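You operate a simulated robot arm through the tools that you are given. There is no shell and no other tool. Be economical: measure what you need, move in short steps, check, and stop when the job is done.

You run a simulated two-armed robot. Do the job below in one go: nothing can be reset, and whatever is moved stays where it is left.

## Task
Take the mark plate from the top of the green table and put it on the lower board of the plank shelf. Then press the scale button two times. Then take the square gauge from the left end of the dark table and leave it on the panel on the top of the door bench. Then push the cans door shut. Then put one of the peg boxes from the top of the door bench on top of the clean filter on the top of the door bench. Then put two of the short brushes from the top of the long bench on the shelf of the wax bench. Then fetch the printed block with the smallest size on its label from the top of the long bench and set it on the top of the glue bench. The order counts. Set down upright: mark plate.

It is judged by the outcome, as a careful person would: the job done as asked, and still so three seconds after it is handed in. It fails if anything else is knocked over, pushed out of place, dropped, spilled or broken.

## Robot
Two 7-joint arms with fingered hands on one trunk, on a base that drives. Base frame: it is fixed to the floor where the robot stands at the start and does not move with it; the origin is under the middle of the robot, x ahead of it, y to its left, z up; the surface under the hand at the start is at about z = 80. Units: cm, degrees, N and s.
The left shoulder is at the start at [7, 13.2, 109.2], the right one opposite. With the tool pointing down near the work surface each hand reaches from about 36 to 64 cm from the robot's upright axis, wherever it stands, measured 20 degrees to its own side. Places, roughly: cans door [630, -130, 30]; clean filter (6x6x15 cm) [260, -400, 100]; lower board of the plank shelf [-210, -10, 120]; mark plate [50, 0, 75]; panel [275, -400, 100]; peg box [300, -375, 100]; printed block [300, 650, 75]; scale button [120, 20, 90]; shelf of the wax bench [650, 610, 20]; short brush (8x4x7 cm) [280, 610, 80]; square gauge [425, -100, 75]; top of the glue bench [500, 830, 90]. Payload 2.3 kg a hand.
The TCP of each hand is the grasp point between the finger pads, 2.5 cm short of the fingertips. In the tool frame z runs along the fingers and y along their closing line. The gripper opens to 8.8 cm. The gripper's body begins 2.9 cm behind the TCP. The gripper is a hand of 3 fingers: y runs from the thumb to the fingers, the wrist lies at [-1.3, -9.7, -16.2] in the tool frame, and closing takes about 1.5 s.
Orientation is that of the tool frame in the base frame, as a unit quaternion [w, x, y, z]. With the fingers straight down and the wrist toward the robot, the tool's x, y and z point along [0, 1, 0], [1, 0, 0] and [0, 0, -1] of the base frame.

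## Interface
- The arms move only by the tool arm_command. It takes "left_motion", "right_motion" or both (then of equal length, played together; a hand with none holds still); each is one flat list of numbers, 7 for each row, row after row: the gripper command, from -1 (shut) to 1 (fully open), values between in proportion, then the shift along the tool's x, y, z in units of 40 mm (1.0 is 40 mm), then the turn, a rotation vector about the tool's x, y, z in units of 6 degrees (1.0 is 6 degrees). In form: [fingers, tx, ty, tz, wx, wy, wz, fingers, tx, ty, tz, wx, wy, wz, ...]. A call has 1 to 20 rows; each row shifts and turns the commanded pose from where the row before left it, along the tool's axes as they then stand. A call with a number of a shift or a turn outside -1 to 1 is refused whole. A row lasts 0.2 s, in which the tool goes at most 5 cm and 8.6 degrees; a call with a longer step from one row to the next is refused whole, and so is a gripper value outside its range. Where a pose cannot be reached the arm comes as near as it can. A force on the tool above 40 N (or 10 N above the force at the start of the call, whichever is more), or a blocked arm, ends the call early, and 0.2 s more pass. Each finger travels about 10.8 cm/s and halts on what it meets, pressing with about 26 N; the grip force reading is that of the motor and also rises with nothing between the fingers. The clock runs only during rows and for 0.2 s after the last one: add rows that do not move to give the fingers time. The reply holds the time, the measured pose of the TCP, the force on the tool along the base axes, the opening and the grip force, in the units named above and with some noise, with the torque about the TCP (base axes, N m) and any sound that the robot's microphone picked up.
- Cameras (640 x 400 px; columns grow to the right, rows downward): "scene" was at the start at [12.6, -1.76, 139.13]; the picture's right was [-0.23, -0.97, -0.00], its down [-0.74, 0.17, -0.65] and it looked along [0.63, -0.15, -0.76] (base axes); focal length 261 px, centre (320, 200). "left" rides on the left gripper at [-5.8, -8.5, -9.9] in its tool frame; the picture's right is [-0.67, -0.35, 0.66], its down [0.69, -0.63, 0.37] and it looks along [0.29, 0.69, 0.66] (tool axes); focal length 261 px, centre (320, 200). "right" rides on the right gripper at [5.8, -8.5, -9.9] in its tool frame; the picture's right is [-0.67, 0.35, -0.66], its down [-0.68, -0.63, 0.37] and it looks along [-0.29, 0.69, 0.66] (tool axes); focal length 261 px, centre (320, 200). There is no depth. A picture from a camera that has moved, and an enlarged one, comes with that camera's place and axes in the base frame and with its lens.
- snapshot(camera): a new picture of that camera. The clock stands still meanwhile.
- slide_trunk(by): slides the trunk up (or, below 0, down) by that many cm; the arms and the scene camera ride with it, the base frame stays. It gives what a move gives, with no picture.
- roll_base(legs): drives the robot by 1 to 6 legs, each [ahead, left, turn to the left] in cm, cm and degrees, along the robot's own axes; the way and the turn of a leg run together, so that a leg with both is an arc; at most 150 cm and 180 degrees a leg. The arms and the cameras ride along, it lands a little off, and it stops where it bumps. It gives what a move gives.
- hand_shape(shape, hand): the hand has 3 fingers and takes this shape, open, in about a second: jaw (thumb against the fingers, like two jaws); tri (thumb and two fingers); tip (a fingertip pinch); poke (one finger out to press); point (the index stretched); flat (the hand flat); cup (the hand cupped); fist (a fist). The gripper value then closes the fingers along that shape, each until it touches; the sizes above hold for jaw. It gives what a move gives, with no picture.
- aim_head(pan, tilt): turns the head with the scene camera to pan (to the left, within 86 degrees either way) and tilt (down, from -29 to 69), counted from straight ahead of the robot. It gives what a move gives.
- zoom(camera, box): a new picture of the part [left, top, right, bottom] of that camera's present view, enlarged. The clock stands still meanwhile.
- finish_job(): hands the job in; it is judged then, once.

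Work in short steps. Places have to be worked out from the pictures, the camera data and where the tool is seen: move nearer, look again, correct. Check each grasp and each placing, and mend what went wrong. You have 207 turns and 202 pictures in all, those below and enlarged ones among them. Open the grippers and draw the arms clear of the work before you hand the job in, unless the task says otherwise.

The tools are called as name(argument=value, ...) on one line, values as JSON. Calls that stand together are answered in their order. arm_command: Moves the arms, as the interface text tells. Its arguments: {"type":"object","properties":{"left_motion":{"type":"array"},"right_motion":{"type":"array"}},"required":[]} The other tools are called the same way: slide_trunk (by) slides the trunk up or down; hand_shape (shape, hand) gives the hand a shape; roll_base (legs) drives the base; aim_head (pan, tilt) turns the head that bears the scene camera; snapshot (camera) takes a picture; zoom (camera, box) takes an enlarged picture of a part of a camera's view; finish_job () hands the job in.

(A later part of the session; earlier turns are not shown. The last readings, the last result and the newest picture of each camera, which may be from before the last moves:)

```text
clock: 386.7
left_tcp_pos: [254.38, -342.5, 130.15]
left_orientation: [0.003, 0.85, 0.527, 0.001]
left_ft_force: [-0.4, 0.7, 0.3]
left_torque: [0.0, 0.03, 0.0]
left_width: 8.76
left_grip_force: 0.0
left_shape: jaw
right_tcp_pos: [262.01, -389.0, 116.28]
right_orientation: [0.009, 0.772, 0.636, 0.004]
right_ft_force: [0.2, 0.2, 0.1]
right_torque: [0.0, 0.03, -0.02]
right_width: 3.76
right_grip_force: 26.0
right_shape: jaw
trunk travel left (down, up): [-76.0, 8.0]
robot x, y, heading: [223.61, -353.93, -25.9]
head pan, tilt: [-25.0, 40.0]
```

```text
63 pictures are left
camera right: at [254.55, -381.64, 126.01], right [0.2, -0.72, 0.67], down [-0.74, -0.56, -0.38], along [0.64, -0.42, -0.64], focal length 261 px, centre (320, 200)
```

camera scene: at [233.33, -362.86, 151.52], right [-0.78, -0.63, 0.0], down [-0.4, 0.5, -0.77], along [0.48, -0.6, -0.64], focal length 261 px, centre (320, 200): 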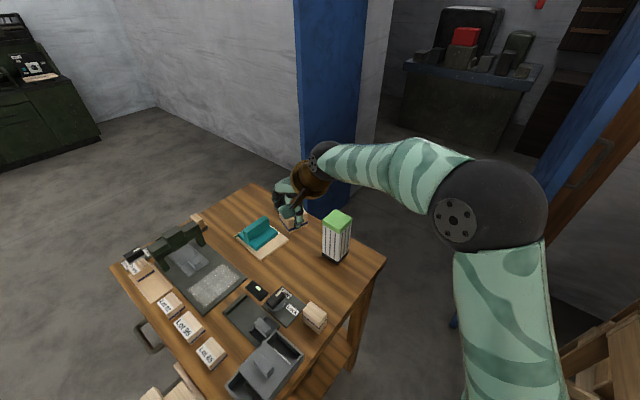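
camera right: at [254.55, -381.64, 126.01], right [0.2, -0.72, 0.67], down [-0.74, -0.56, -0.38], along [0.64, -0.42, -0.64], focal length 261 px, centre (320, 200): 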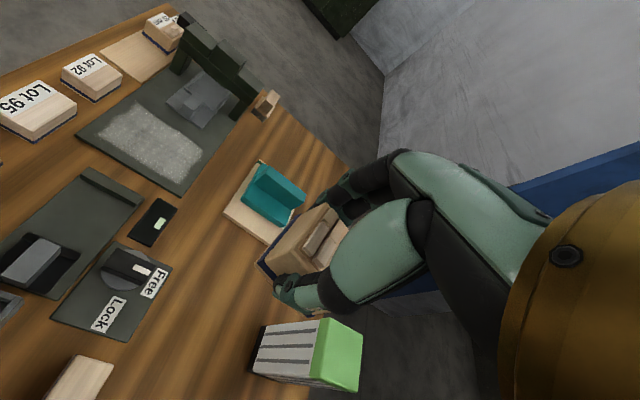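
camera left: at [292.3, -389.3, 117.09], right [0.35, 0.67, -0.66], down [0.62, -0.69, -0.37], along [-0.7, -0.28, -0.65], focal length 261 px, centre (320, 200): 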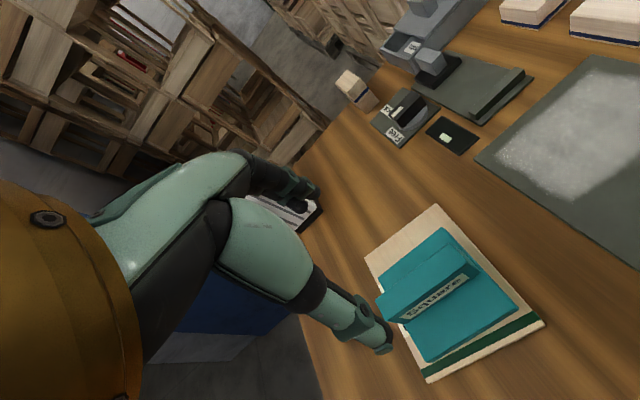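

Filter is in view. I zoom to triangulate its top centre.

zoom(camera="scene", box=[280, 190, 400, 270])

zoom(camera="right", box=[230, 200, 390, 400])

```text
5.00 times, centred on (340, 230) of scene
camera zoom: at [233.33, -362.86, 151.52], right [-0.78, -0.63, 0.0], down [-0.4, 0.5, -0.77], along [0.48, -0.6, -0.64], focal length 1303 px, centre (220, 50)
```

zoom: 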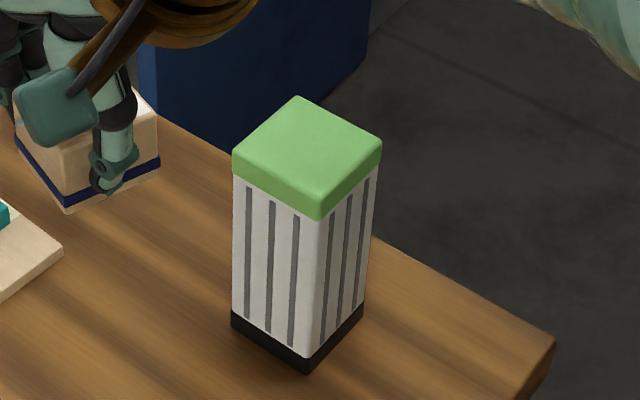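

```text
2.00 times, centred on (310, 300) of right
camera zoom: at [254.55, -381.64, 126.01], right [0.2, -0.72, 0.67], down [-0.74, -0.56, -0.38], along [0.64, -0.42, -0.64], focal length 521 px, centre (340, 0)
```

zoom: 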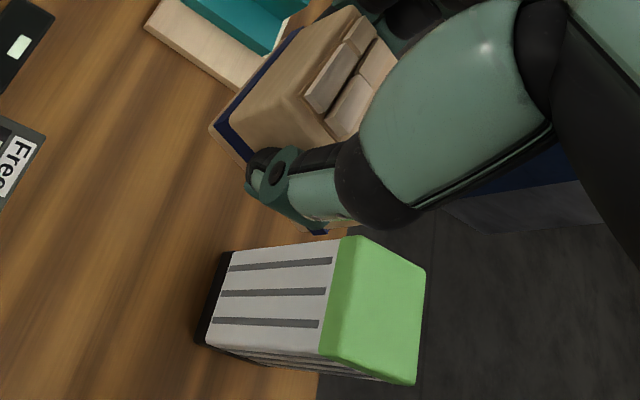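

Filter top centre ≈(261.7,-406.4,101.2). I move the box over it at safe height, then check.

arm_command(right_motion=[-1, -0.71, 0.127, 0, 0, 0, 0, -1, -0.71, 0.127, 0, 0, 0, 0, -1, -0.71, 0.127, 0, 0, 0, 0, -1, -0.71, 0.127, 0, 0, 0, 0, -1, -0.71, 0.127, 0, 0, 0, 0, -1, -0.71, 0.127, 0, 0, 0, 0, -1, 0, 0, 0.3, 0, 0, 0, -1, 0, 0, 0, 0, 0, 0])

snapshot(camera="right")

zoom(camera="scene", box=[260, 130, 420, 270])

```text
clock: 388.5
left_tcp_pos: [254.38, -342.44, 130.13]
left_orientation: [0.003, 0.85, 0.527, 0.001]
left_ft_force: [-0.2, -1.0, -0.8]
left_torque: [0.01, 0.02, 0.0]
left_width: 8.79
left_grip_force: 0.1
left_shape: jaw
right_tcp_pos: [261.13, -405.06, 114.97]
right_orientation: [0.009, 0.771, 0.637, 0.004]
right_ft_force: [-0.9, 0.1, -1.4]
right_torque: [0.05, -0.03, 0.01]
right_width: 3.77
right_grip_force: 25.4
right_shape: jaw
right hand out of reach, approached as far as the arm can: row 6
trunk travel left (down, up): [-76.0, 8.0]
robot x, y, heading: [223.39, -354.02, -26.2]
head pan, tilt: [-25.0, 40.0]
```

```text
60 pictures are left
camera right: at [253.76, -397.82, 124.64], right [0.2, -0.72, 0.67], down [-0.74, -0.56, -0.38], along [0.64, -0.42, -0.64], focal length 261 px, centre (320, 200)
```

right: 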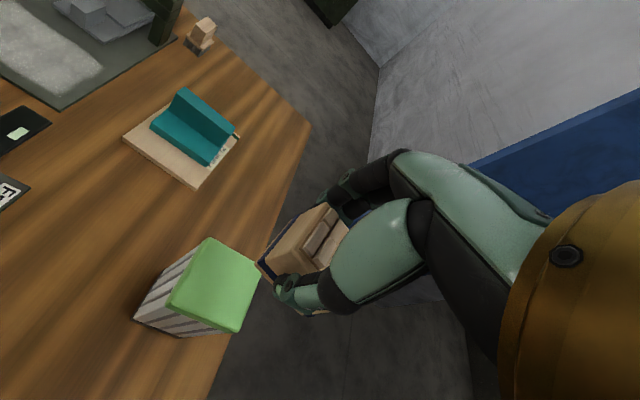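

```text
2.86 times, centred on (340, 200) of scene
camera zoom: at [233.38, -362.9, 151.51], right [-0.78, -0.63, 0.0], down [-0.4, 0.5, -0.77], along [0.48, -0.6, -0.64], focal length 745 px, centre (263, 200)
```

zoom: 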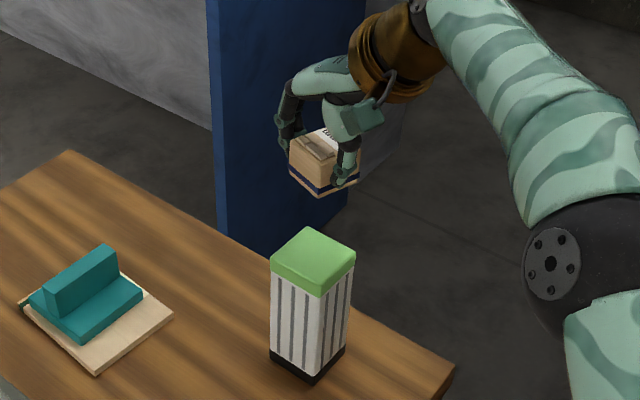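

The arm is at its reach limit, so I nudge the base 2 cm toward the filter and re-centre the hand at about (261.1,-405.5).

roll_base(legs=[[1.5, -1.5, 0]])

arm_command(right_motion=[-1, 0.4, -0.1, 0, 0, 0, 0, -1, 0, 0, 0, 0, 0, 0])

snapshot(camera="right")

```text
clock: 389.3
left_tcp_pos: [254.98, -343.91, 130.06]
left_orientation: [0.005, 0.85, 0.527, 0.001]
left_ft_force: [0.2, -0.7, -0.2]
left_torque: [0.0, -0.01, -0.02]
left_width: 8.77
left_grip_force: 0.1
left_shape: jaw
right_tcp_pos: [261.81, -406.74, 115.19]
right_orientation: [0.012, 0.771, 0.637, 0.005]
right_ft_force: [0.4, 0.5, -0.3]
right_torque: [-0.01, -0.01, 0.0]
right_width: 3.76
right_grip_force: 26.4
right_shape: jaw
trunk travel left (down, up): [-76.0, 8.0]
robot x, y, heading: [224.25, -355.69, -26.3]
head pan, tilt: [-25.0, 40.0]
```

```text
clock: 389.9
left_tcp_pos: [255.01, -344.3, 130.14]
left_orientation: [0.004, 0.85, 0.526, 0.002]
left_ft_force: [0.0, 0.4, 0.2]
left_torque: [0.02, 0.04, 0.02]
left_width: 8.76
left_grip_force: 0.2
left_shape: jaw
right_tcp_pos: [261.85, -405.43, 114.89]
right_orientation: [0.011, 0.771, 0.637, 0.005]
right_ft_force: [0.1, 0.2, -0.2]
right_torque: [-0.01, 0.0, -0.03]
right_width: 3.8
right_grip_force: 26.3
right_shape: jaw
trunk travel left (down, up): [-76.0, 8.0]
robot x, y, heading: [223.64, -355.87, -26.3]
head pan, tilt: [-25.0, 40.0]
```

```text
58 pictures are left
camera right: at [254.4, -398.05, 124.7], right [0.2, -0.72, 0.67], down [-0.74, -0.56, -0.38], along [0.64, -0.42, -0.64], focal length 261 px, centre (320, 200)
```

right: 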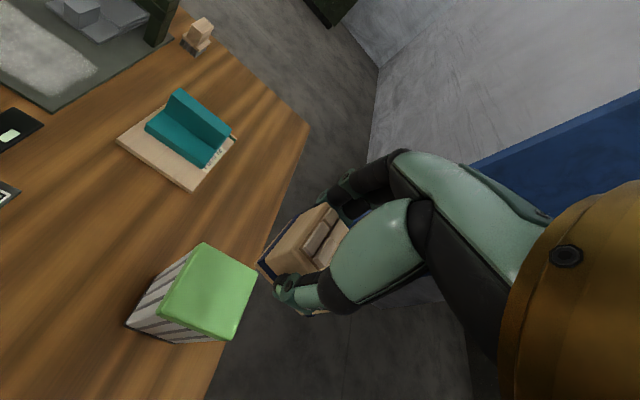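

Filter top re-measures at (260.9,-405.4). I shift 8 mm and lower to about 1 cm above it.

arm_command(right_motion=[-1, -0.04, -0.2, 0.3, 0, 0, 0, -1, 0, 0, 0.5, 0, 0, 0, -1, 0, 0, 0.5, 0, 0, 0, -1, 0, 0, 0.5, 0, 0, 0, -1, 0, 0, 0, 0, 0, 0])

snapshot(camera="right")

zoom(camera="scene", box=[280, 150, 400, 250])

```text
clock: 391.1
left_tcp_pos: [255.02, -344.49, 130.07]
left_orientation: [0.003, 0.85, 0.527, 0.001]
left_ft_force: [-1.1, 0.3, -0.8]
left_torque: [0.01, 0.01, -0.04]
left_width: 8.79
left_grip_force: 0.0
left_shape: jaw
right_tcp_pos: [261.06, -405.6, 107.82]
right_orientation: [0.009, 0.772, 0.636, 0.006]
right_ft_force: [-0.9, 0.2, -0.9]
right_torque: [0.01, -0.02, 0.0]
right_width: 3.76
right_grip_force: 25.7
right_shape: jaw
trunk travel left (down, up): [-76.0, 8.0]
robot x, y, heading: [224.03, -355.52, -26.4]
head pan, tilt: [-25.0, 40.0]
```

```text
57 pictures are left
camera right: at [253.64, -398.29, 117.44], right [0.2, -0.72, 0.67], down [-0.74, -0.56, -0.38], along [0.64, -0.42, -0.64], focal length 261 px, centre (320, 200)
```

right: 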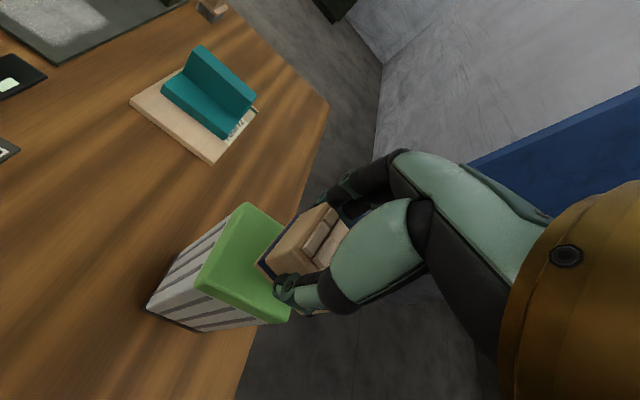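

```text
4.00 times, centred on (340, 200) of scene
camera zoom: at [234.03, -364.88, 151.52], right [-0.78, -0.63, 0.0], down [-0.4, 0.5, -0.77], along [0.48, -0.6, -0.64], focal length 1043 px, centre (240, 200)
```

zoom: 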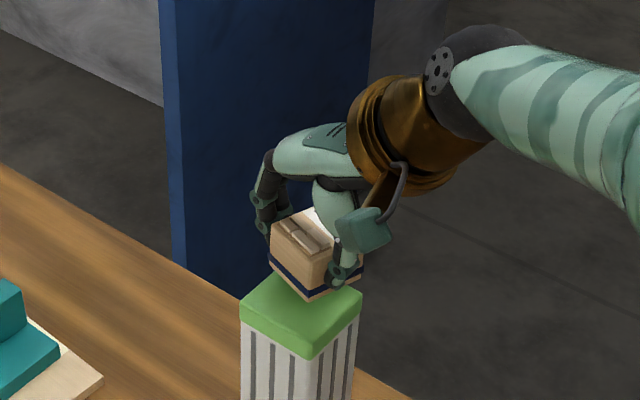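

Aligned within ~3 mm. I lower in small steps to contact (expected z≈106.3).

arm_command(right_motion=[-1, 0, 0.07, 0.12, 0, 0, 0, -1, 0, 0, 0.08, 0, 0, 0, -1, 0, 0, 0.05, 0, 0, 0, -1, 0, 0, 0.05, 0, 0, 0, -1, 0, 0, 0.05, 0, 0, 0, -1, 0, 0, 0, 0, 0, 0])

```text
clock: 392.5
left_tcp_pos: [254.99, -344.29, 130.06]
left_orientation: [0.003, 0.85, 0.526, 0.002]
left_ft_force: [-0.2, 0.5, 0.5]
left_torque: [0.0, -0.01, -0.05]
left_width: 8.8
left_grip_force: 0.1
left_shape: jaw
right_tcp_pos: [261.37, -405.37, 106.55]
right_orientation: [0.013, 0.772, 0.636, 0.006]
right_ft_force: [2.2, -2.8, 11.7]
right_torque: [-0.06, -0.07, -0.02]
right_width: 3.79
right_grip_force: 25.7
right_shape: jaw
trunk travel left (down, up): [-76.0, 8.0]
robot x, y, heading: [224.18, -356.05, -26.1]
head pan, tilt: [-25.0, 40.0]
```

Contact (12 N). I release slowly and then rise straight up.

arm_command(right_motion=[-0.6, 0, 0, 0, 0, 0, 0, -0.3, 0, 0, 0, 0, 0, 0, 0, 0, 0, 0, 0, 0, 0, 0.3, 0, 0, 0, 0, 0, 0, 0.5, 0, 0, 0, 0, 0, 0, 0.5, 0, 0, 0, 0, 0, 0, 0.5, 0, 0, -0.3, 0, 0, 0, 0.5, 0, 0, -0.5, 0, 0, 0, 0.5, 0, 0, -0.7, 0, 0, 0, 0.5, 0, 0, -0.9, 0, 0, 0, 0.5, 0, 0, 0, 0, 0, 0])

zoom(camera="scene", box=[260, 130, 420, 270])

snapshot(camera="right")

```text
clock: 394.9
left_tcp_pos: [255.07, -344.45, 130.13]
left_orientation: [0.004, 0.851, 0.526, 0.001]
left_ft_force: [0.3, 0.0, 0.6]
left_torque: [0.0, 0.0, 0.0]
left_width: 8.78
left_grip_force: 0.1
left_shape: jaw
right_tcp_pos: [261.13, -405.3, 115.91]
right_orientation: [0.009, 0.771, 0.637, 0.005]
right_ft_force: [0.3, 1.5, -0.1]
right_torque: [-0.01, 0.01, 0.01]
right_width: 6.56
right_grip_force: 0.0
right_shape: jaw
trunk travel left (down, up): [-76.0, 8.0]
robot x, y, heading: [224.44, -355.93, -26.2]
head pan, tilt: [-25.0, 40.0]
```

```text
2.86 times, centred on (340, 200) of scene
camera zoom: at [234.03, -364.89, 151.52], right [-0.78, -0.63, 0.0], down [-0.4, 0.5, -0.77], along [0.48, -0.6, -0.64], focal length 745 px, centre (263, 200)
```

zoom: 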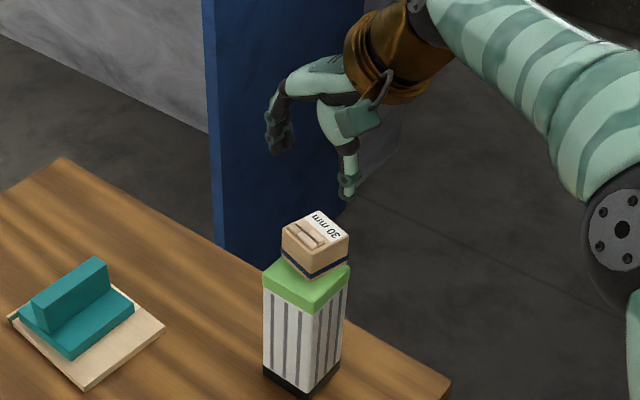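

```text
54 pictures are left
camera right: at [253.76, -398.07, 125.69], right [0.2, -0.72, 0.67], down [-0.74, -0.56, -0.38], along [0.64, -0.42, -0.64], focal length 261 px, centre (320, 200)
```

right: 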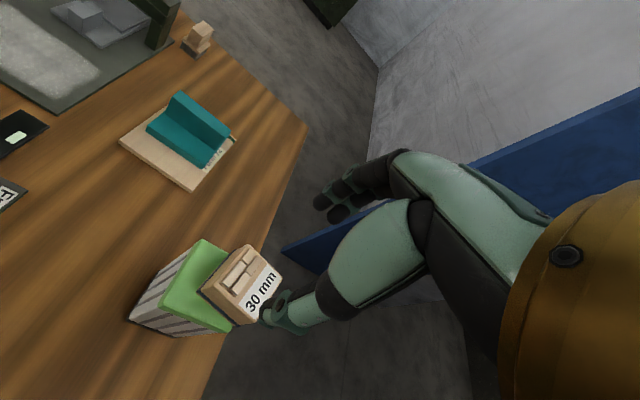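

The peg box rests on the filter. I raise and retract the right hand, then back out of the corridor.

arm_command(right_motion=[0.5, 0, 0, -0.9, 0, 0, 0, 0.5, 0, 0, -0.9, 0, 0, 0, 0.5, 0.3, -0.8, 0, 0, 0, 0, 0.5, 0.3, -0.8, 0, 0, 0, 0, 0.5, 0.3, -0.8, 0, 0, 0, 0, 0.5, 0.3, -0.8, 0, 0, 0, 0, 1, 0.3, -0.8, 0, 0, 0, 0, 1, 0.3, -0.8, 0, 0, 0, 0, 1, 0, 0, 0, 0, 0, 0])

zoom(camera="scene", box=[240, 170, 400, 290])

roll_base(legs=[[-45, 83, 0]])

```text
clock: 396.9
left_tcp_pos: [255.13, -344.42, 130.02]
left_orientation: [0.003, 0.85, 0.527, 0.001]
left_ft_force: [0.7, -0.3, -0.2]
left_torque: [-0.01, 0.0, -0.01]
left_width: 8.8
left_grip_force: 0.0
left_shape: jaw
right_tcp_pos: [243.5, -394.09, 122.49]
right_orientation: [0.01, 0.771, 0.637, 0.005]
right_ft_force: [0.0, -0.2, -0.2]
right_torque: [-0.01, -0.02, -0.01]
right_width: 8.78
right_grip_force: 0.0
right_shape: jaw
right hand out of reach, approached as far as the arm can: row 2
trunk travel left (down, up): [-76.0, 8.0]
robot x, y, heading: [224.34, -356.07, -26.4]
head pan, tilt: [-25.0, 40.0]
```

```text
3.33 times, centred on (320, 230) of scene
camera zoom: at [234.05, -364.85, 151.52], right [-0.78, -0.63, 0.0], down [-0.4, 0.5, -0.77], along [0.48, -0.6, -0.64], focal length 869 px, centre (320, 100)
```

zoom: 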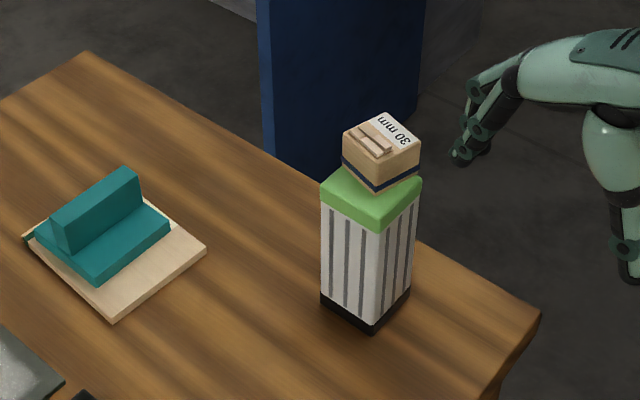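

```text
clock: 401.9
left_tcp_pos: [252.28, -248.92, 130.03]
left_orientation: [0.003, 0.85, 0.527, 0.001]
left_ft_force: [-0.7, 0.3, 0.3]
left_torque: [-0.02, 0.03, -0.02]
left_width: 8.78
left_grip_force: 0.0
left_shape: jaw
right_tcp_pos: [240.74, -298.53, 122.45]
right_orientation: [0.01, 0.771, 0.637, 0.005]
right_ft_force: [0.2, -0.1, 0.4]
right_torque: [0.0, -0.02, -0.01]
right_width: 8.78
right_grip_force: 0.1
right_shape: jaw
trunk travel left (down, up): [-76.0, 8.0]
robot x, y, heading: [221.47, -260.05, -26.1]
head pan, tilt: [-25.0, 40.0]
```

Now head north toward the long bench. I straighten the right hand's yaw and drive along x≈221.

arm_command(right_motion=[1, 0, 0, 0, 0, 0, 0.9, 1, 0, 0, 0, 0, 0, 0.9, 1, 0, 0, 0, 0, 0, 0.9, 1, 0, 0, 0, 0, 0, 0])

roll_base(legs=[[0, 0, 116.2], [150, 0, 0], [150, 0, 0], [110, 0, 0]])

aim_head(pan=0, tilt=12)

snapshot(camera="scene")

```text
clock: 402.9
left_tcp_pos: [252.14, -248.75, 130.26]
left_orientation: [0.003, 0.85, 0.527, 0.001]
left_ft_force: [-0.9, 1.2, -0.7]
left_torque: [0.0, -0.02, 0.0]
left_width: 8.78
left_grip_force: 0.0
left_shape: jaw
right_tcp_pos: [240.88, -299.76, 122.4]
right_orientation: [0.009, 0.853, 0.522, 0.007]
right_ft_force: [0.0, -0.4, -0.5]
right_torque: [0.04, 0.0, 0.02]
right_width: 8.79
right_grip_force: 0.0
right_shape: jaw
right hand out of reach, approached as far as the arm can: row 2, 3
trunk travel left (down, up): [-76.0, 8.0]
robot x, y, heading: [221.65, -260.44, -26.1]
head pan, tilt: [-25.0, 40.0]
```

```text
clock: 427.5
left_tcp_pos: [212.18, 176.15, 130.18]
left_orientation: [0.0, 0.039, 0.999, 0.004]
left_ft_force: [0.0, -0.3, -0.1]
left_torque: [0.03, 0.02, -0.01]
left_width: 8.81
left_grip_force: 0.1
left_shape: jaw
right_tcp_pos: [263.68, 184.77, 122.4]
right_orientation: [-0.001, 0.045, 0.999, 0.011]
right_ft_force: [0.8, 0.4, 0.6]
right_torque: [-0.01, -0.02, 0.03]
right_width: 8.78
right_grip_force: 0.1
right_shape: jaw
trunk travel left (down, up): [-76.0, 8.0]
robot x, y, heading: [234.59, 152.3, 85.5]
head pan, tilt: [-25.0, 40.0]
```

```text
clock: 428.5
left_tcp_pos: [212.11, 176.28, 129.97]
left_orientation: [0.0, 0.04, 0.999, 0.003]
left_ft_force: [0.5, -0.1, -0.3]
left_torque: [-0.01, 0.0, 0.0]
left_width: 8.8
left_grip_force: 0.0
left_shape: jaw
right_tcp_pos: [263.85, 184.86, 122.26]
right_orientation: [0.0, 0.045, 0.999, 0.012]
right_ft_force: [-0.5, 0.0, 0.1]
right_torque: [-0.01, 0.0, -0.02]
right_width: 8.78
right_grip_force: 0.1
right_shape: jaw
trunk travel left (down, up): [-76.0, 8.0]
robot x, y, heading: [234.43, 151.55, 85.6]
head pan, tilt: [0.0, 12.0]
```

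```text
52 pictures are left
camera scene: at [235.61, 166.26, 155.96], right [1.0, -0.08, 0.0], down [-0.02, -0.21, -0.98], along [0.07, 0.98, -0.21], focal length 261 px, centre (320, 200)
```

scene: 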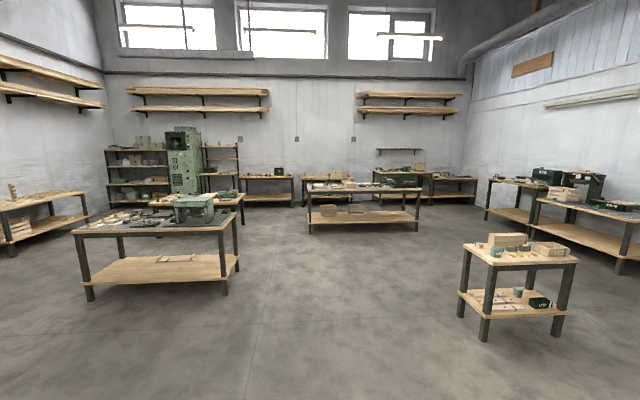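

The long bench is straight ahead (x≈249–445, front y≈600). I drive to its left part.

roll_base(legs=[[0, 0, -2.6], [150, 0, 0], [150, 0, 0], [68, 0, 0], [0, 0, 7]])

aim_head(pan=0, tilt=30)

snapshot(camera="scene")

```text
clock: 447.1
left_tcp_pos: [254.77, 535.73, 130.17]
left_orientation: [0.0, 0.01, 1.0, 0.004]
left_ft_force: [0.6, -0.5, 0.4]
left_torque: [0.02, -0.02, 0.0]
left_width: 8.79
left_grip_force: 0.0
left_shape: jaw
right_tcp_pos: [305.76, 547.36, 122.23]
right_orientation: [-0.002, 0.015, 1.0, 0.011]
right_ft_force: [-0.2, 0.7, 0.3]
right_torque: [0.0, 0.01, 0.0]
right_width: 8.77
right_grip_force: 0.0
right_shape: jaw
trunk travel left (down, up): [-76.0, 8.0]
robot x, y, heading: [278.0, 512.71, 89.0]
head pan, tilt: [0.0, 12.0]
```

```text
clock: 447.9
left_tcp_pos: [254.6, 535.72, 130.13]
left_orientation: [0.001, 0.01, 1.0, 0.004]
left_ft_force: [-0.6, 0.3, 0.6]
left_torque: [-0.05, 0.0, -0.02]
left_width: 8.8
left_grip_force: 0.1
left_shape: jaw
right_tcp_pos: [305.57, 547.38, 122.36]
right_orientation: [-0.001, 0.015, 1.0, 0.012]
right_ft_force: [0.0, 0.1, 0.4]
right_torque: [-0.03, -0.02, 0.01]
right_width: 8.77
right_grip_force: 0.0
right_shape: jaw
trunk travel left (down, up): [-76.0, 8.0]
robot x, y, heading: [278.42, 512.76, 89.2]
head pan, tilt: [0.0, 30.0]
```

```text
51 pictures are left
camera scene: at [278.56, 526.85, 153.06], right [1.0, -0.01, 0.0], down [-0.01, -0.5, -0.87], along [0.01, 0.87, -0.5], focal length 261 px, centre (320, 200)
```

scene: 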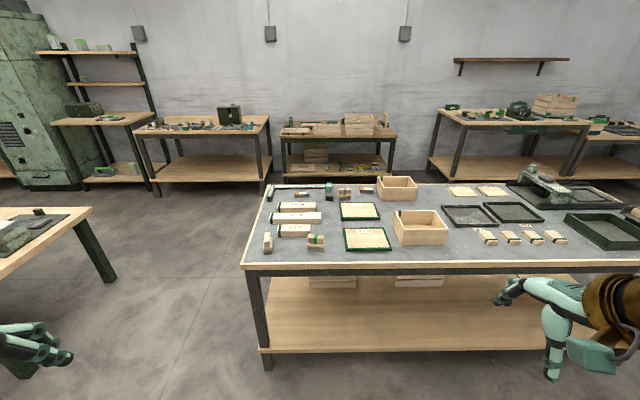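

I zoom in on the left part of the bench top for brushes and printed blocks.

zoom(camera="scene", box=[250, 170, 410, 270])

zoom(camera="scene", box=[440, 215, 600, 260])

```text
4.00 times, centred on (330, 220) of scene
camera zoom: at [278.56, 526.85, 153.06], right [1.0, -0.01, 0.0], down [-0.01, -0.5, -0.87], along [0.01, 0.87, -0.5], focal length 1043 px, centre (280, 120)
```

zoom: 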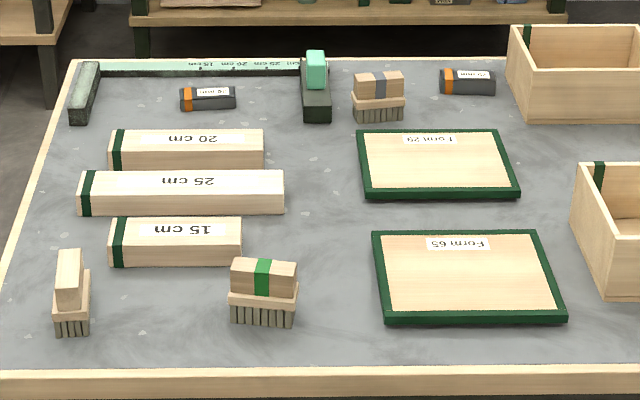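

```text
4.00 times, centred on (520, 238) of scene
camera zoom: at [278.56, 526.85, 153.06], right [1.0, -0.01, 0.0], down [-0.01, -0.5, -0.87], along [0.01, 0.87, -0.5], focal length 1043 px, centre (-480, 50)
```

zoom: 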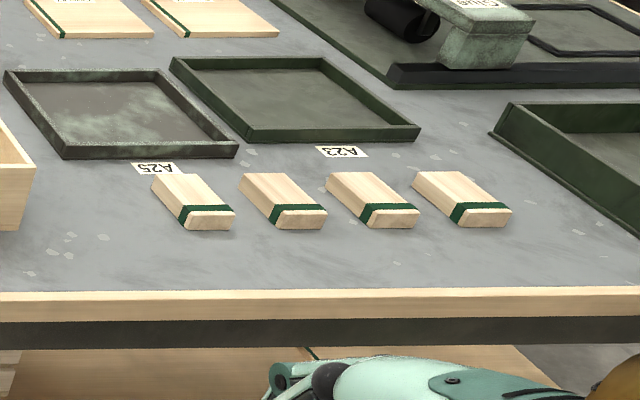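

Brush A (plain, long along y) ≈(257,619) and brush B (green band, long along x) ≈(278,618); the 15/20/25 cm blocks lie behind. I'll carry one brush per hand. Drive up to the bench.

slide_trunk(by=-14)

roll_base(legs=[[64, 11, 1]])

aim_head(pan=0, tilt=50)

snapshot(camera="scene")

snapshot(camera="right")

```text
clock: 449.5
left_tcp_pos: [254.61, 535.71, 116.11]
left_orientation: [0.001, 0.01, 1.0, 0.003]
left_ft_force: [0.4, 0.1, -0.4]
left_torque: [-0.04, 0.02, 0.01]
left_width: 8.8
left_grip_force: 0.1
left_shape: jaw
right_tcp_pos: [305.73, 547.29, 108.3]
right_orientation: [0.0, 0.015, 1.0, 0.011]
right_ft_force: [0.3, -0.4, 0.6]
right_torque: [0.02, -0.01, 0.02]
right_width: 8.76
right_grip_force: 0.1
right_shape: jaw
trunk travel left (down, up): [-62.0, 22.0]
robot x, y, heading: [278.33, 512.47, 89.1]
head pan, tilt: [0.0, 30.0]
```

```text
clock: 453.1
left_tcp_pos: [243.88, 598.79, 116.09]
left_orientation: [0.001, 0.003, 1.0, 0.004]
left_ft_force: [-0.9, 0.9, 0.7]
left_torque: [0.01, 0.0, 0.0]
left_width: 8.8
left_grip_force: 0.1
left_shape: jaw
right_tcp_pos: [294.85, 610.95, 108.37]
right_orientation: [-0.001, 0.01, 1.0, 0.011]
right_ft_force: [0.4, -0.4, -0.2]
right_torque: [-0.05, 0.03, 0.0]
right_width: 8.75
right_grip_force: 0.0
right_shape: jaw
trunk travel left (down, up): [-62.0, 22.0]
robot x, y, heading: [267.73, 575.73, 89.9]
head pan, tilt: [0.0, 30.0]
```

```text
clock: 453.9
left_tcp_pos: [243.83, 598.74, 116.09]
left_orientation: [0.001, 0.004, 1.0, 0.004]
left_ft_force: [-0.9, -0.6, -0.1]
left_torque: [-0.01, 0.0, 0.01]
left_width: 8.79
left_grip_force: 0.1
left_shape: jaw
right_tcp_pos: [294.79, 611.12, 108.3]
right_orientation: [-0.001, 0.01, 1.0, 0.012]
right_ft_force: [0.0, -0.6, 0.5]
right_torque: [-0.02, -0.02, 0.0]
right_width: 8.78
right_grip_force: 0.1
right_shape: jaw
trunk travel left (down, up): [-62.0, 22.0]
robot x, y, heading: [268.35, 576.09, 89.8]
head pan, tilt: [0.0, 50.0]
```

```text
48 pictures are left
camera scene: at [267.95, 588.86, 136.11], right [1.0, 0.0, 0.0], down [0.0, -0.77, -0.64], along [0.0, 0.64, -0.77], focal length 261 px, centre (320, 200)
```

scene: 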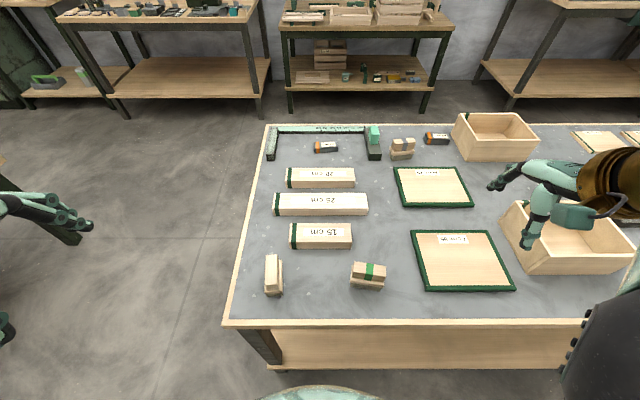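

```text
47 pictures are left
camera right: at [288.81, 602.38, 118.06], right [0.68, 0.32, 0.66], down [0.67, -0.63, -0.38], along [0.3, 0.7, -0.65], focal length 261 px, centre (320, 200)
```

right: 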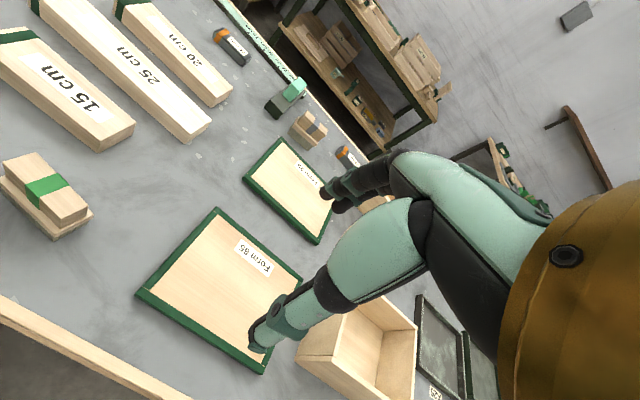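

Brush B top centre ≈(278.0,612.4,85.9), table ≈79. I zoom on both brushes for shape.

zoom(camera="scene", box=[250, 230, 410, 330])

```text
4.00 times, centred on (330, 280) of scene
camera zoom: at [267.95, 588.86, 136.11], right [1.0, 0.0, 0.0], down [0.0, -0.77, -0.64], along [0.0, 0.64, -0.77], focal length 1043 px, centre (280, -120)
```

zoom: 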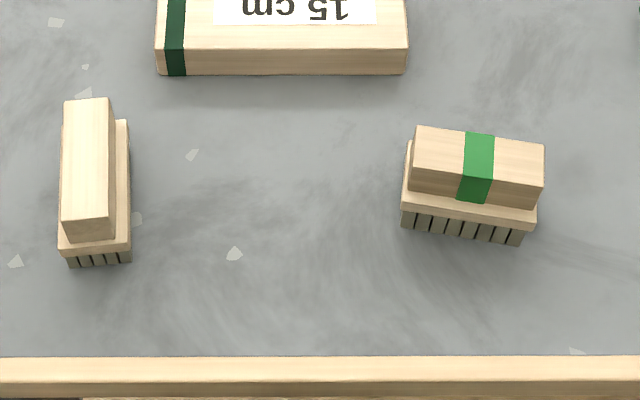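

Handles are 2.4 cm wide. I bring both hands above their brushes: right yawed ~8°, left yawed 90° (wrist to the left).

arm_command(left_motion=[1, -0.71, 0.68, 0, 0, 0, 0, 1, -0.71, 0.68, 0, 0, 0, 0, 1, -0.71, 0.68, 0, 0, 0, 0, 1, -0.71, 0.68, 0, 0, 0, 0, 1, -0.71, 0.68, 0, 0, 0, 0, 1, 0, 0, 0, 0, 0, 1, 1, 0, 0, 0, 0, 0, 1, 1, 0, 0, 0, 0, 0, 1, 1, 0, 0, 0, 0, 0, 1, 1, 0, 0, 0, 0, 0, 1, 1, 0, 0, 0, 0, 0, 1, 1, 0, 0, 0, 0, 0, 1, 1, 0, 0, 0, 0, 0, 1, 1, 0, 0, 0, 0, 0, 1, 1, 0, 0, 0, 0, 0, 1, 1, 0, 0, 0, 0, 0, 1, 1, 0, 0, 0, 0, 0, 1, 1, 0, 0, 0, 0, 0, 1, 1, 0, 0, 0, 0, 0, 1, 1, 0, 0, 0, 0, 0, 1], right_motion=[1, 0.835, 0.085, 0, 0, 0, 0, 1, 0.835, 0.085, 0, 0, 0, 0, 1, 0.835, 0.085, 0, 0, 0, 0, 1, 0.835, 0.085, 0, 0, 0, 0, 1, 0.835, 0.085, 0, 0.23, 0, 0, 1, 0, 0, 0.6, 0, 0, 0.64, 1, 0, 0, 0.6, 0, 0, 0.64, 1, 0, 0, 0.6, 0, 0, 0, 1, 0, 0, 0.6, 0, 0, 0, 1, 0, 0, 0.6, 0, 0, 0, 1, 0, 0, 0.6, 0, 0, 0, 1, 0, 0, 0.4, 0, 0, 0, 1, 0, 0, 0, 0, 0, 0, 1, 0, 0, 0, 0, 0, 0, 1, 0, 0, 0, 0, 0, 0, 1, 0, 0, 0, 0, 0, 0, 1, 0, 0, 0, 0, 0, 0, 1, 0, 0, 0, 0, 0, 0, 1, 0, 0, 0, 0, 0, 0, 1, 0, 0, 0, 0, 0, 0])

snapshot(camera="scene")

snapshot(camera="right")

```text
clock: 458.1
left_tcp_pos: [259.04, 609.7, 115.74]
left_orientation: [-0.002, 0.547, 0.837, 0.003]
left_ft_force: [-0.4, 0.0, 0.3]
left_torque: [-0.01, -0.03, 0.03]
left_width: 8.79
left_grip_force: 0.0
left_shape: jaw
left hand out of reach, approached as far as the arm can: row 15, 16, 17, 18, 19, 20
right_tcp_pos: [282.47, 619.09, 91.25]
right_orientation: [-0.002, 0.076, 0.997, -0.001]
right_ft_force: [0.8, 0.3, -0.3]
right_torque: [0.03, 0.04, -0.01]
right_width: 8.78
right_grip_force: 0.0
right_shape: jaw
right hand out of reach, approached as far as the arm can: row 1, 2, 3, 4, 5
trunk travel left (down, up): [-62.0, 22.0]
robot x, y, heading: [268.01, 576.26, 89.8]
head pan, tilt: [0.0, 50.0]
```

```text
45 pictures are left
camera scene: at [267.96, 588.89, 136.1], right [1.0, 0.0, 0.0], down [0.0, -0.77, -0.64], along [0.0, 0.64, -0.77], focal length 261 px, centre (320, 200)
```

scene: 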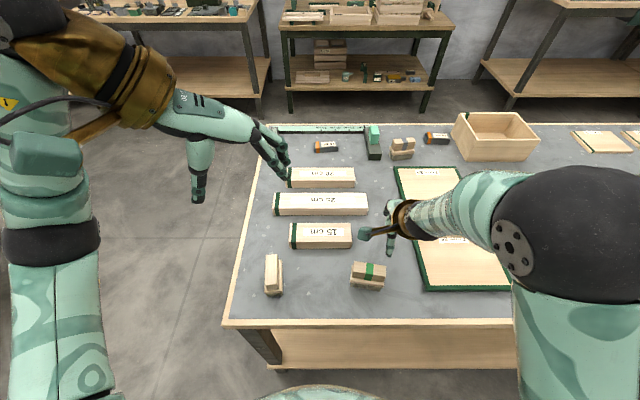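

```text
44 pictures are left
camera right: at [275.48, 611.47, 101.17], right [0.72, 0.24, 0.65], down [0.58, -0.73, -0.37], along [0.39, 0.64, -0.66], focal length 261 px, centre (320, 200)
```

right: 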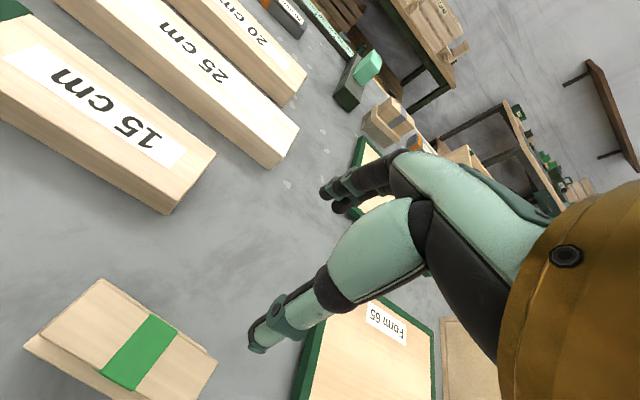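

The brushes are too near for that stance. I back the base 12 cm and re-aim both hands.

roll_base(legs=[[-12, 0, 0]])

arm_command(left_motion=[1, 0.86, 0.31, 0, 0, 0, 0, 1, 0.86, 0.31, 0, 0, 0, 0, 1, 0.86, 0.31, 0, 0, 0, 0, 1, 0.86, 0.31, 0, 0, 0, 0, 1, 0, 0, 0, 0, 0, 1, 1, 0, 0, 0, 0, 0, 1, 1, 0, 0, 0, 0, 0, 1, 1, 0, 0, 0, 0, 0, 1, 1, 0, 0, 0, 0, 0, 0], right_motion=[1, 0.64, 0.64, 0, 0, 0, 0, 1, 0.64, 0.64, 0, 0, 0, 0, 1, 0, 0, 0, 0, 0, 0, 1, 0, 0, 0, 0, 0, 0, 1, 0, 0, 0, 0, 0, 0, 1, 0, 0, 0, 0, 0, 0, 1, 0, 0, 0, 0, 0, 0, 1, 0, 0, 0, 0, 0, 0, 1, 0, 0, 0, 0, 0, 0])

snapshot(camera="scene")

snapshot(camera="right")

```text
clock: 459.4
left_tcp_pos: [258.99, 598.03, 115.64]
left_orientation: [-0.002, 0.548, 0.837, 0.003]
left_ft_force: [-0.3, 0.7, 0.6]
left_torque: [-0.04, 0.01, -0.02]
left_width: 8.82
left_grip_force: 0.1
left_shape: jaw
right_tcp_pos: [282.52, 607.32, 91.1]
right_orientation: [0.0, 0.077, 0.997, -0.002]
right_ft_force: [-0.9, -0.3, -0.8]
right_torque: [0.0, 0.02, 0.0]
right_width: 8.75
right_grip_force: 0.1
right_shape: jaw
trunk travel left (down, up): [-62.0, 22.0]
robot x, y, heading: [267.6, 563.77, 89.8]
head pan, tilt: [0.0, 50.0]
```

```text
clock: 461.4
left_tcp_pos: [259.26, 595.76, 115.07]
left_orientation: [-0.002, 0.59, 0.807, 0.003]
left_ft_force: [0.1, 1.0, 0.7]
left_torque: [-0.03, -0.01, 0.0]
left_width: 8.79
left_grip_force: 0.0
left_shape: jaw
left hand out of reach, approached as far as the arm can: row 1, 2, 3, 4, 5, 6, 7, 8
right_tcp_pos: [278.97, 613.04, 91.42]
right_orientation: [-0.01, 0.085, 0.996, -0.004]
right_ft_force: [0.1, 0.5, -0.1]
right_torque: [-0.02, 0.01, 0.01]
right_width: 8.78
right_grip_force: 0.1
right_shape: jaw
trunk travel left (down, up): [-62.0, 22.0]
robot x, y, heading: [267.57, 564.11, 90.0]
head pan, tilt: [0.0, 50.0]
```

```text
43 pictures are left
camera scene: at [267.92, 576.97, 136.1], right [1.0, -0.01, 0.0], down [0.0, -0.77, -0.64], along [0.0, 0.64, -0.77], focal length 261 px, centre (320, 200)
```

scene: 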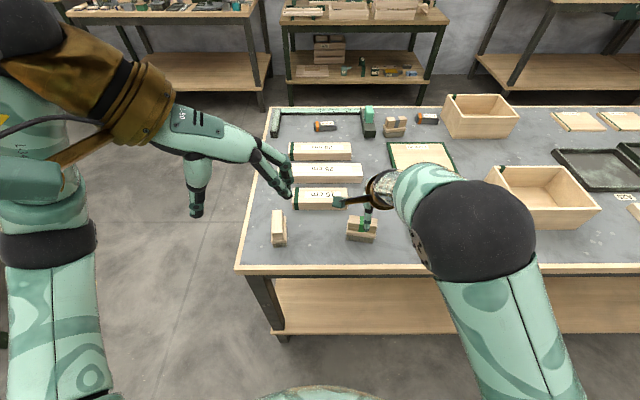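

```text
42 pictures are left
camera right: at [271.88, 605.54, 101.48], right [0.73, 0.23, 0.64], down [0.56, -0.74, -0.37], along [0.39, 0.63, -0.67], focal length 261 px, centre (320, 200)
```

right: 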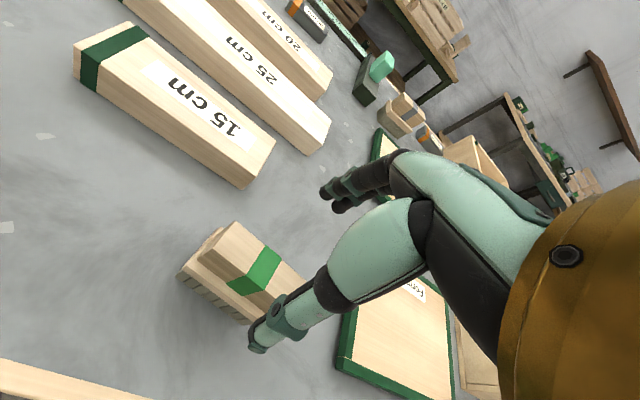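

The left hand can't yaw that way; I'll pick brush A later from the bench's left end. Now the right hand grips brush B while the left hand un-yaws.

arm_command(left_motion=[1, 0, 0, 0, 0, 0, -1, 1, 0, 0, 0, 0, 0, -1, 1, 0, 0, 0, 0, 0, -1, 1, 0, 0, 0, 0, 0, -1, 1, 0, 0, 0, 0, 0, -1, 1, 0, 0, 0, 0, 0, -1, 1, 0, 0, 0, 0, 0, -1, 1, 0, 0, 0, 0, 0, -1, 1, 0, 0, 0, 0, 0, -1, 1, 0, 0, 0, 0, 0, -1, 1, 0, 0, 0, 0, 0, -1, 1, 0, 0, 0, 0, 0, -1, 1, 0, 0, 0, 0, 0, 0], right_motion=[1, 0.28, -0.25, 0, 0, 0, 0, 1, 0, 0, 0.5, 0, 0, 0, 1, 0, 0, 0.5, 0, 0, 0, 1, 0, 0, 0.45, 0, 0, 0, 1, 0, 0, 0, 0, 0, 0, 0, 0, 0, 0, 0, 0, 0, -1, 0, 0, 0, 0, 0, 0, -1, 0, 0, 0, 0, 0, 0, -1, 0, 0, 0, 0, 0, 0, -1, 0, 0, 0, 0, 0, 0, -1, 0, 0, 0, 0, 0, 0, -1, 0, 0, 0, 0, 0, 0, -1, 0, 0, 0, 0, 0, 0])

snapshot(camera="right")

```text
clock: 464.2
left_tcp_pos: [259.24, 595.63, 115.29]
left_orientation: [0.001, 0.003, 1.0, 0.005]
left_ft_force: [-0.2, -0.7, 0.1]
left_torque: [0.03, -0.04, 0.0]
left_width: 8.8
left_grip_force: 0.1
left_shape: jaw
right_tcp_pos: [276.99, 611.86, 85.75]
right_orientation: [-0.001, 0.077, 0.997, 0.001]
right_ft_force: [0.5, 0.5, 16.0]
right_torque: [-0.18, 0.03, -0.05]
right_width: 2.82
right_grip_force: 25.6
right_shape: jaw
trunk travel left (down, up): [-62.0, 22.0]
robot x, y, heading: [267.95, 563.96, 89.7]
head pan, tilt: [0.0, 50.0]
```

```text
41 pictures are left
camera right: at [269.94, 604.25, 95.67], right [0.72, 0.24, 0.66], down [0.58, -0.73, -0.37], along [0.39, 0.64, -0.66], focal length 261 px, centre (320, 200)
```

right: 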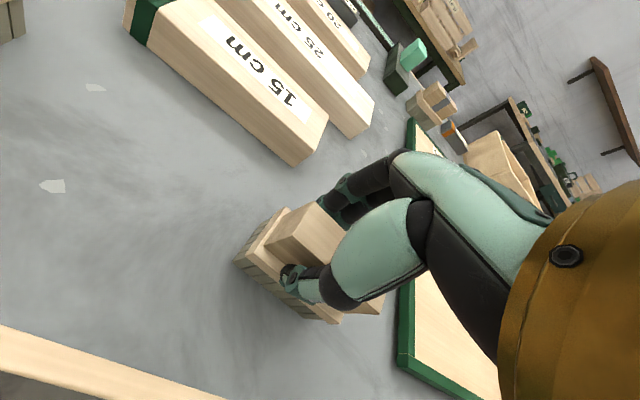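

Brush B gripped. I lift it, back off, and drive to the bench's left end facing +x.

arm_command(right_motion=[-1, 0, 0, -0.3, 0, 0, 0, -1, 0, 0, -0.7, 0, 0, 0, -1, 0, 0, -0.9, 0, 0, 0, -1, 0, 0, -0.9, 0, 0, 0, -1, 0, 0, -0.9, 0, 0, 0, -1, 0, 0, 0, 0, 0, 0])

roll_base(legs=[[-45, 0, 0], [0, 70, 0], [94, 0, 0], [0, 0, -90]])

aim_head(pan=0, tilt=45)

snapshot(camera="scene")

```text
clock: 465.6
left_tcp_pos: [259.21, 596.05, 115.27]
left_orientation: [0.001, 0.002, 1.0, 0.004]
left_ft_force: [0.2, 0.7, 0.6]
left_torque: [0.0, 0.0, -0.01]
left_width: 8.78
left_grip_force: 0.1
left_shape: jaw
right_tcp_pos: [276.85, 612.22, 100.24]
right_orientation: [-0.002, 0.078, 0.997, -0.002]
right_ft_force: [0.0, 0.6, -0.7]
right_torque: [0.0, 0.01, -0.03]
right_width: 2.73
right_grip_force: 26.4
right_shape: jaw
trunk travel left (down, up): [-62.0, 22.0]
robot x, y, heading: [267.51, 563.96, 89.8]
head pan, tilt: [0.0, 50.0]
```

```text
clock: 480.0
left_tcp_pos: [231.23, 618.39, 115.24]
left_orientation: [0.003, 0.717, 0.698, 0.002]
left_ft_force: [-0.5, 0.0, 0.1]
left_torque: [0.03, 0.02, 0.02]
left_width: 8.8
left_grip_force: 0.0
left_shape: jaw
right_tcp_pos: [247.23, 600.62, 100.26]
right_orientation: [-0.001, 0.766, 0.643, 0.001]
right_ft_force: [0.7, 0.2, -0.9]
right_torque: [-0.02, -0.04, -0.02]
right_width: 2.76
right_grip_force: 26.2
right_shape: jaw
trunk travel left (down, up): [-62.0, 22.0]
robot x, y, heading: [199.61, 610.5, -1.6]
head pan, tilt: [0.0, 50.0]
```

```text
clock: 480.7
left_tcp_pos: [231.13, 618.41, 115.19]
left_orientation: [0.003, 0.717, 0.698, 0.002]
left_ft_force: [0.1, -1.3, 1.1]
left_torque: [-0.04, -0.01, 0.02]
left_width: 8.81
left_grip_force: 0.0
left_shape: jaw
right_tcp_pos: [247.21, 600.53, 100.27]
right_orientation: [-0.001, 0.766, 0.643, 0.0]
right_ft_force: [0.2, 0.1, -0.5]
right_torque: [0.0, -0.02, -0.04]
right_width: 2.76
right_grip_force: 26.0
right_shape: jaw
trunk travel left (down, up): [-62.0, 22.0]
robot x, y, heading: [199.58, 610.82, -1.6]
head pan, tilt: [0.0, 45.0]
```

```text
40 pictures are left
camera scene: at [212.65, 610.24, 136.79], right [-0.03, -1.0, 0.0], down [-0.71, 0.02, -0.71], along [0.71, -0.02, -0.71], focal length 261 px, centre (320, 200)
```

scene: 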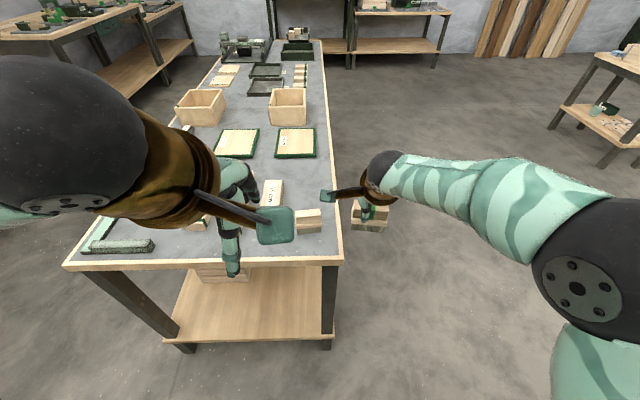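

I shift the base 10 right and 10 ahead, then move the left hand above brush A.

roll_base(legs=[[10, -10, 1.6]])

arm_command(left_motion=[1, 0.15, 0.8, 0, 0, 0, 0, 1, 0.15, 0.8, 0, 0, 0, 0, 1, 0.15, 0.8, 0, 0, 0, 0, 1, 0.15, 0.8, 0.4, 0, 0, 0, 1, 0.15, 0.8, 0.4, 0, 0, 0, 1, 0, 0, 0.9, 0, 0, 0, 1, 0, 0, 0.9, 0, 0, 0, 1, 0, 0, 0.9, 0, 0, 0, 1, 0, 0, 0.9, 0, 0, 0, 1, 0, 0, 0, 0, 0, 0])

snapshot(camera="left")

zoom(camera="scene", box=[240, 160, 400, 260])

```text
clock: 482.0
left_tcp_pos: [240.89, 609.34, 115.4]
left_orientation: [0.003, 0.708, 0.706, 0.003]
left_ft_force: [0.4, 0.5, 0.3]
left_torque: [0.03, -0.02, -0.01]
left_width: 8.77
left_grip_force: 0.1
left_shape: jaw
right_tcp_pos: [257.23, 591.69, 100.27]
right_orientation: [0.0, 0.758, 0.652, 0.0]
right_ft_force: [0.3, 0.6, -1.1]
right_torque: [0.02, -0.01, -0.02]
right_width: 2.77
right_grip_force: 25.4
right_shape: jaw
trunk travel left (down, up): [-62.0, 22.0]
robot x, y, heading: [209.02, 600.59, -0.1]
head pan, tilt: [0.0, 45.0]
```

```text
clock: 484.2
left_tcp_pos: [256.87, 612.1, 97.76]
left_orientation: [0.004, 0.707, 0.707, 0.002]
left_ft_force: [-0.3, -0.6, 0.4]
left_torque: [0.0, -0.01, -0.01]
left_width: 8.77
left_grip_force: 0.1
left_shape: jaw
right_tcp_pos: [257.29, 591.62, 100.34]
right_orientation: [-0.001, 0.758, 0.652, 0.0]
right_ft_force: [0.3, -0.1, -1.4]
right_torque: [-0.03, 0.02, -0.01]
right_width: 2.76
right_grip_force: 25.9
right_shape: jaw
trunk travel left (down, up): [-62.0, 22.0]
robot x, y, heading: [209.25, 600.55, -0.1]
head pan, tilt: [0.0, 45.0]
```

```text
39 pictures are left
camera left: at [248.24, 606.2, 107.66], right [-0.35, -0.67, -0.66], down [-0.63, 0.69, -0.37], along [0.7, 0.28, -0.66], focal length 261 px, centre (320, 200)
```

left: 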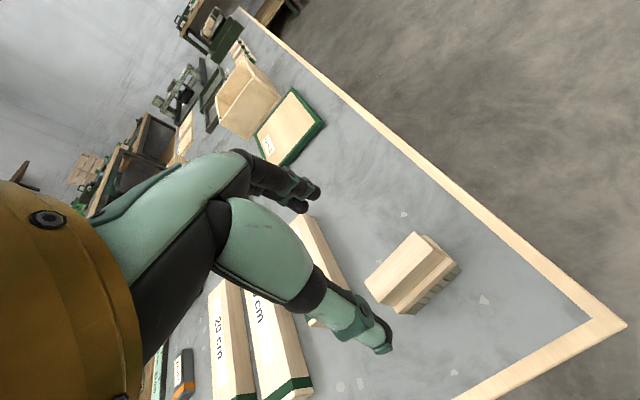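

```text
4.00 times, centred on (320, 210) of scene
camera zoom: at [222.53, 600.47, 136.79], right [0.0, -1.0, 0.0], down [-0.71, 0.0, -0.71], along [0.71, 0.0, -0.71], focal length 1043 px, centre (320, 160)
```

zoom: 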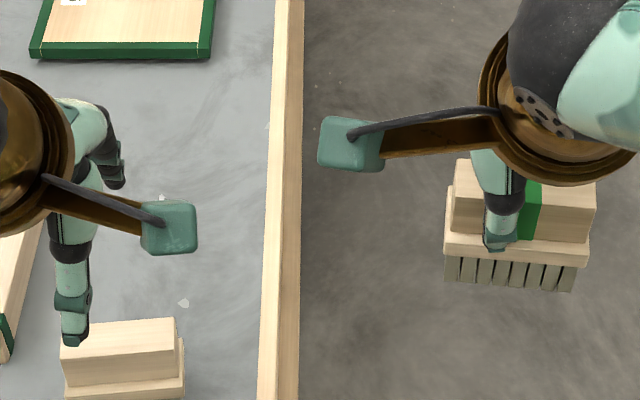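

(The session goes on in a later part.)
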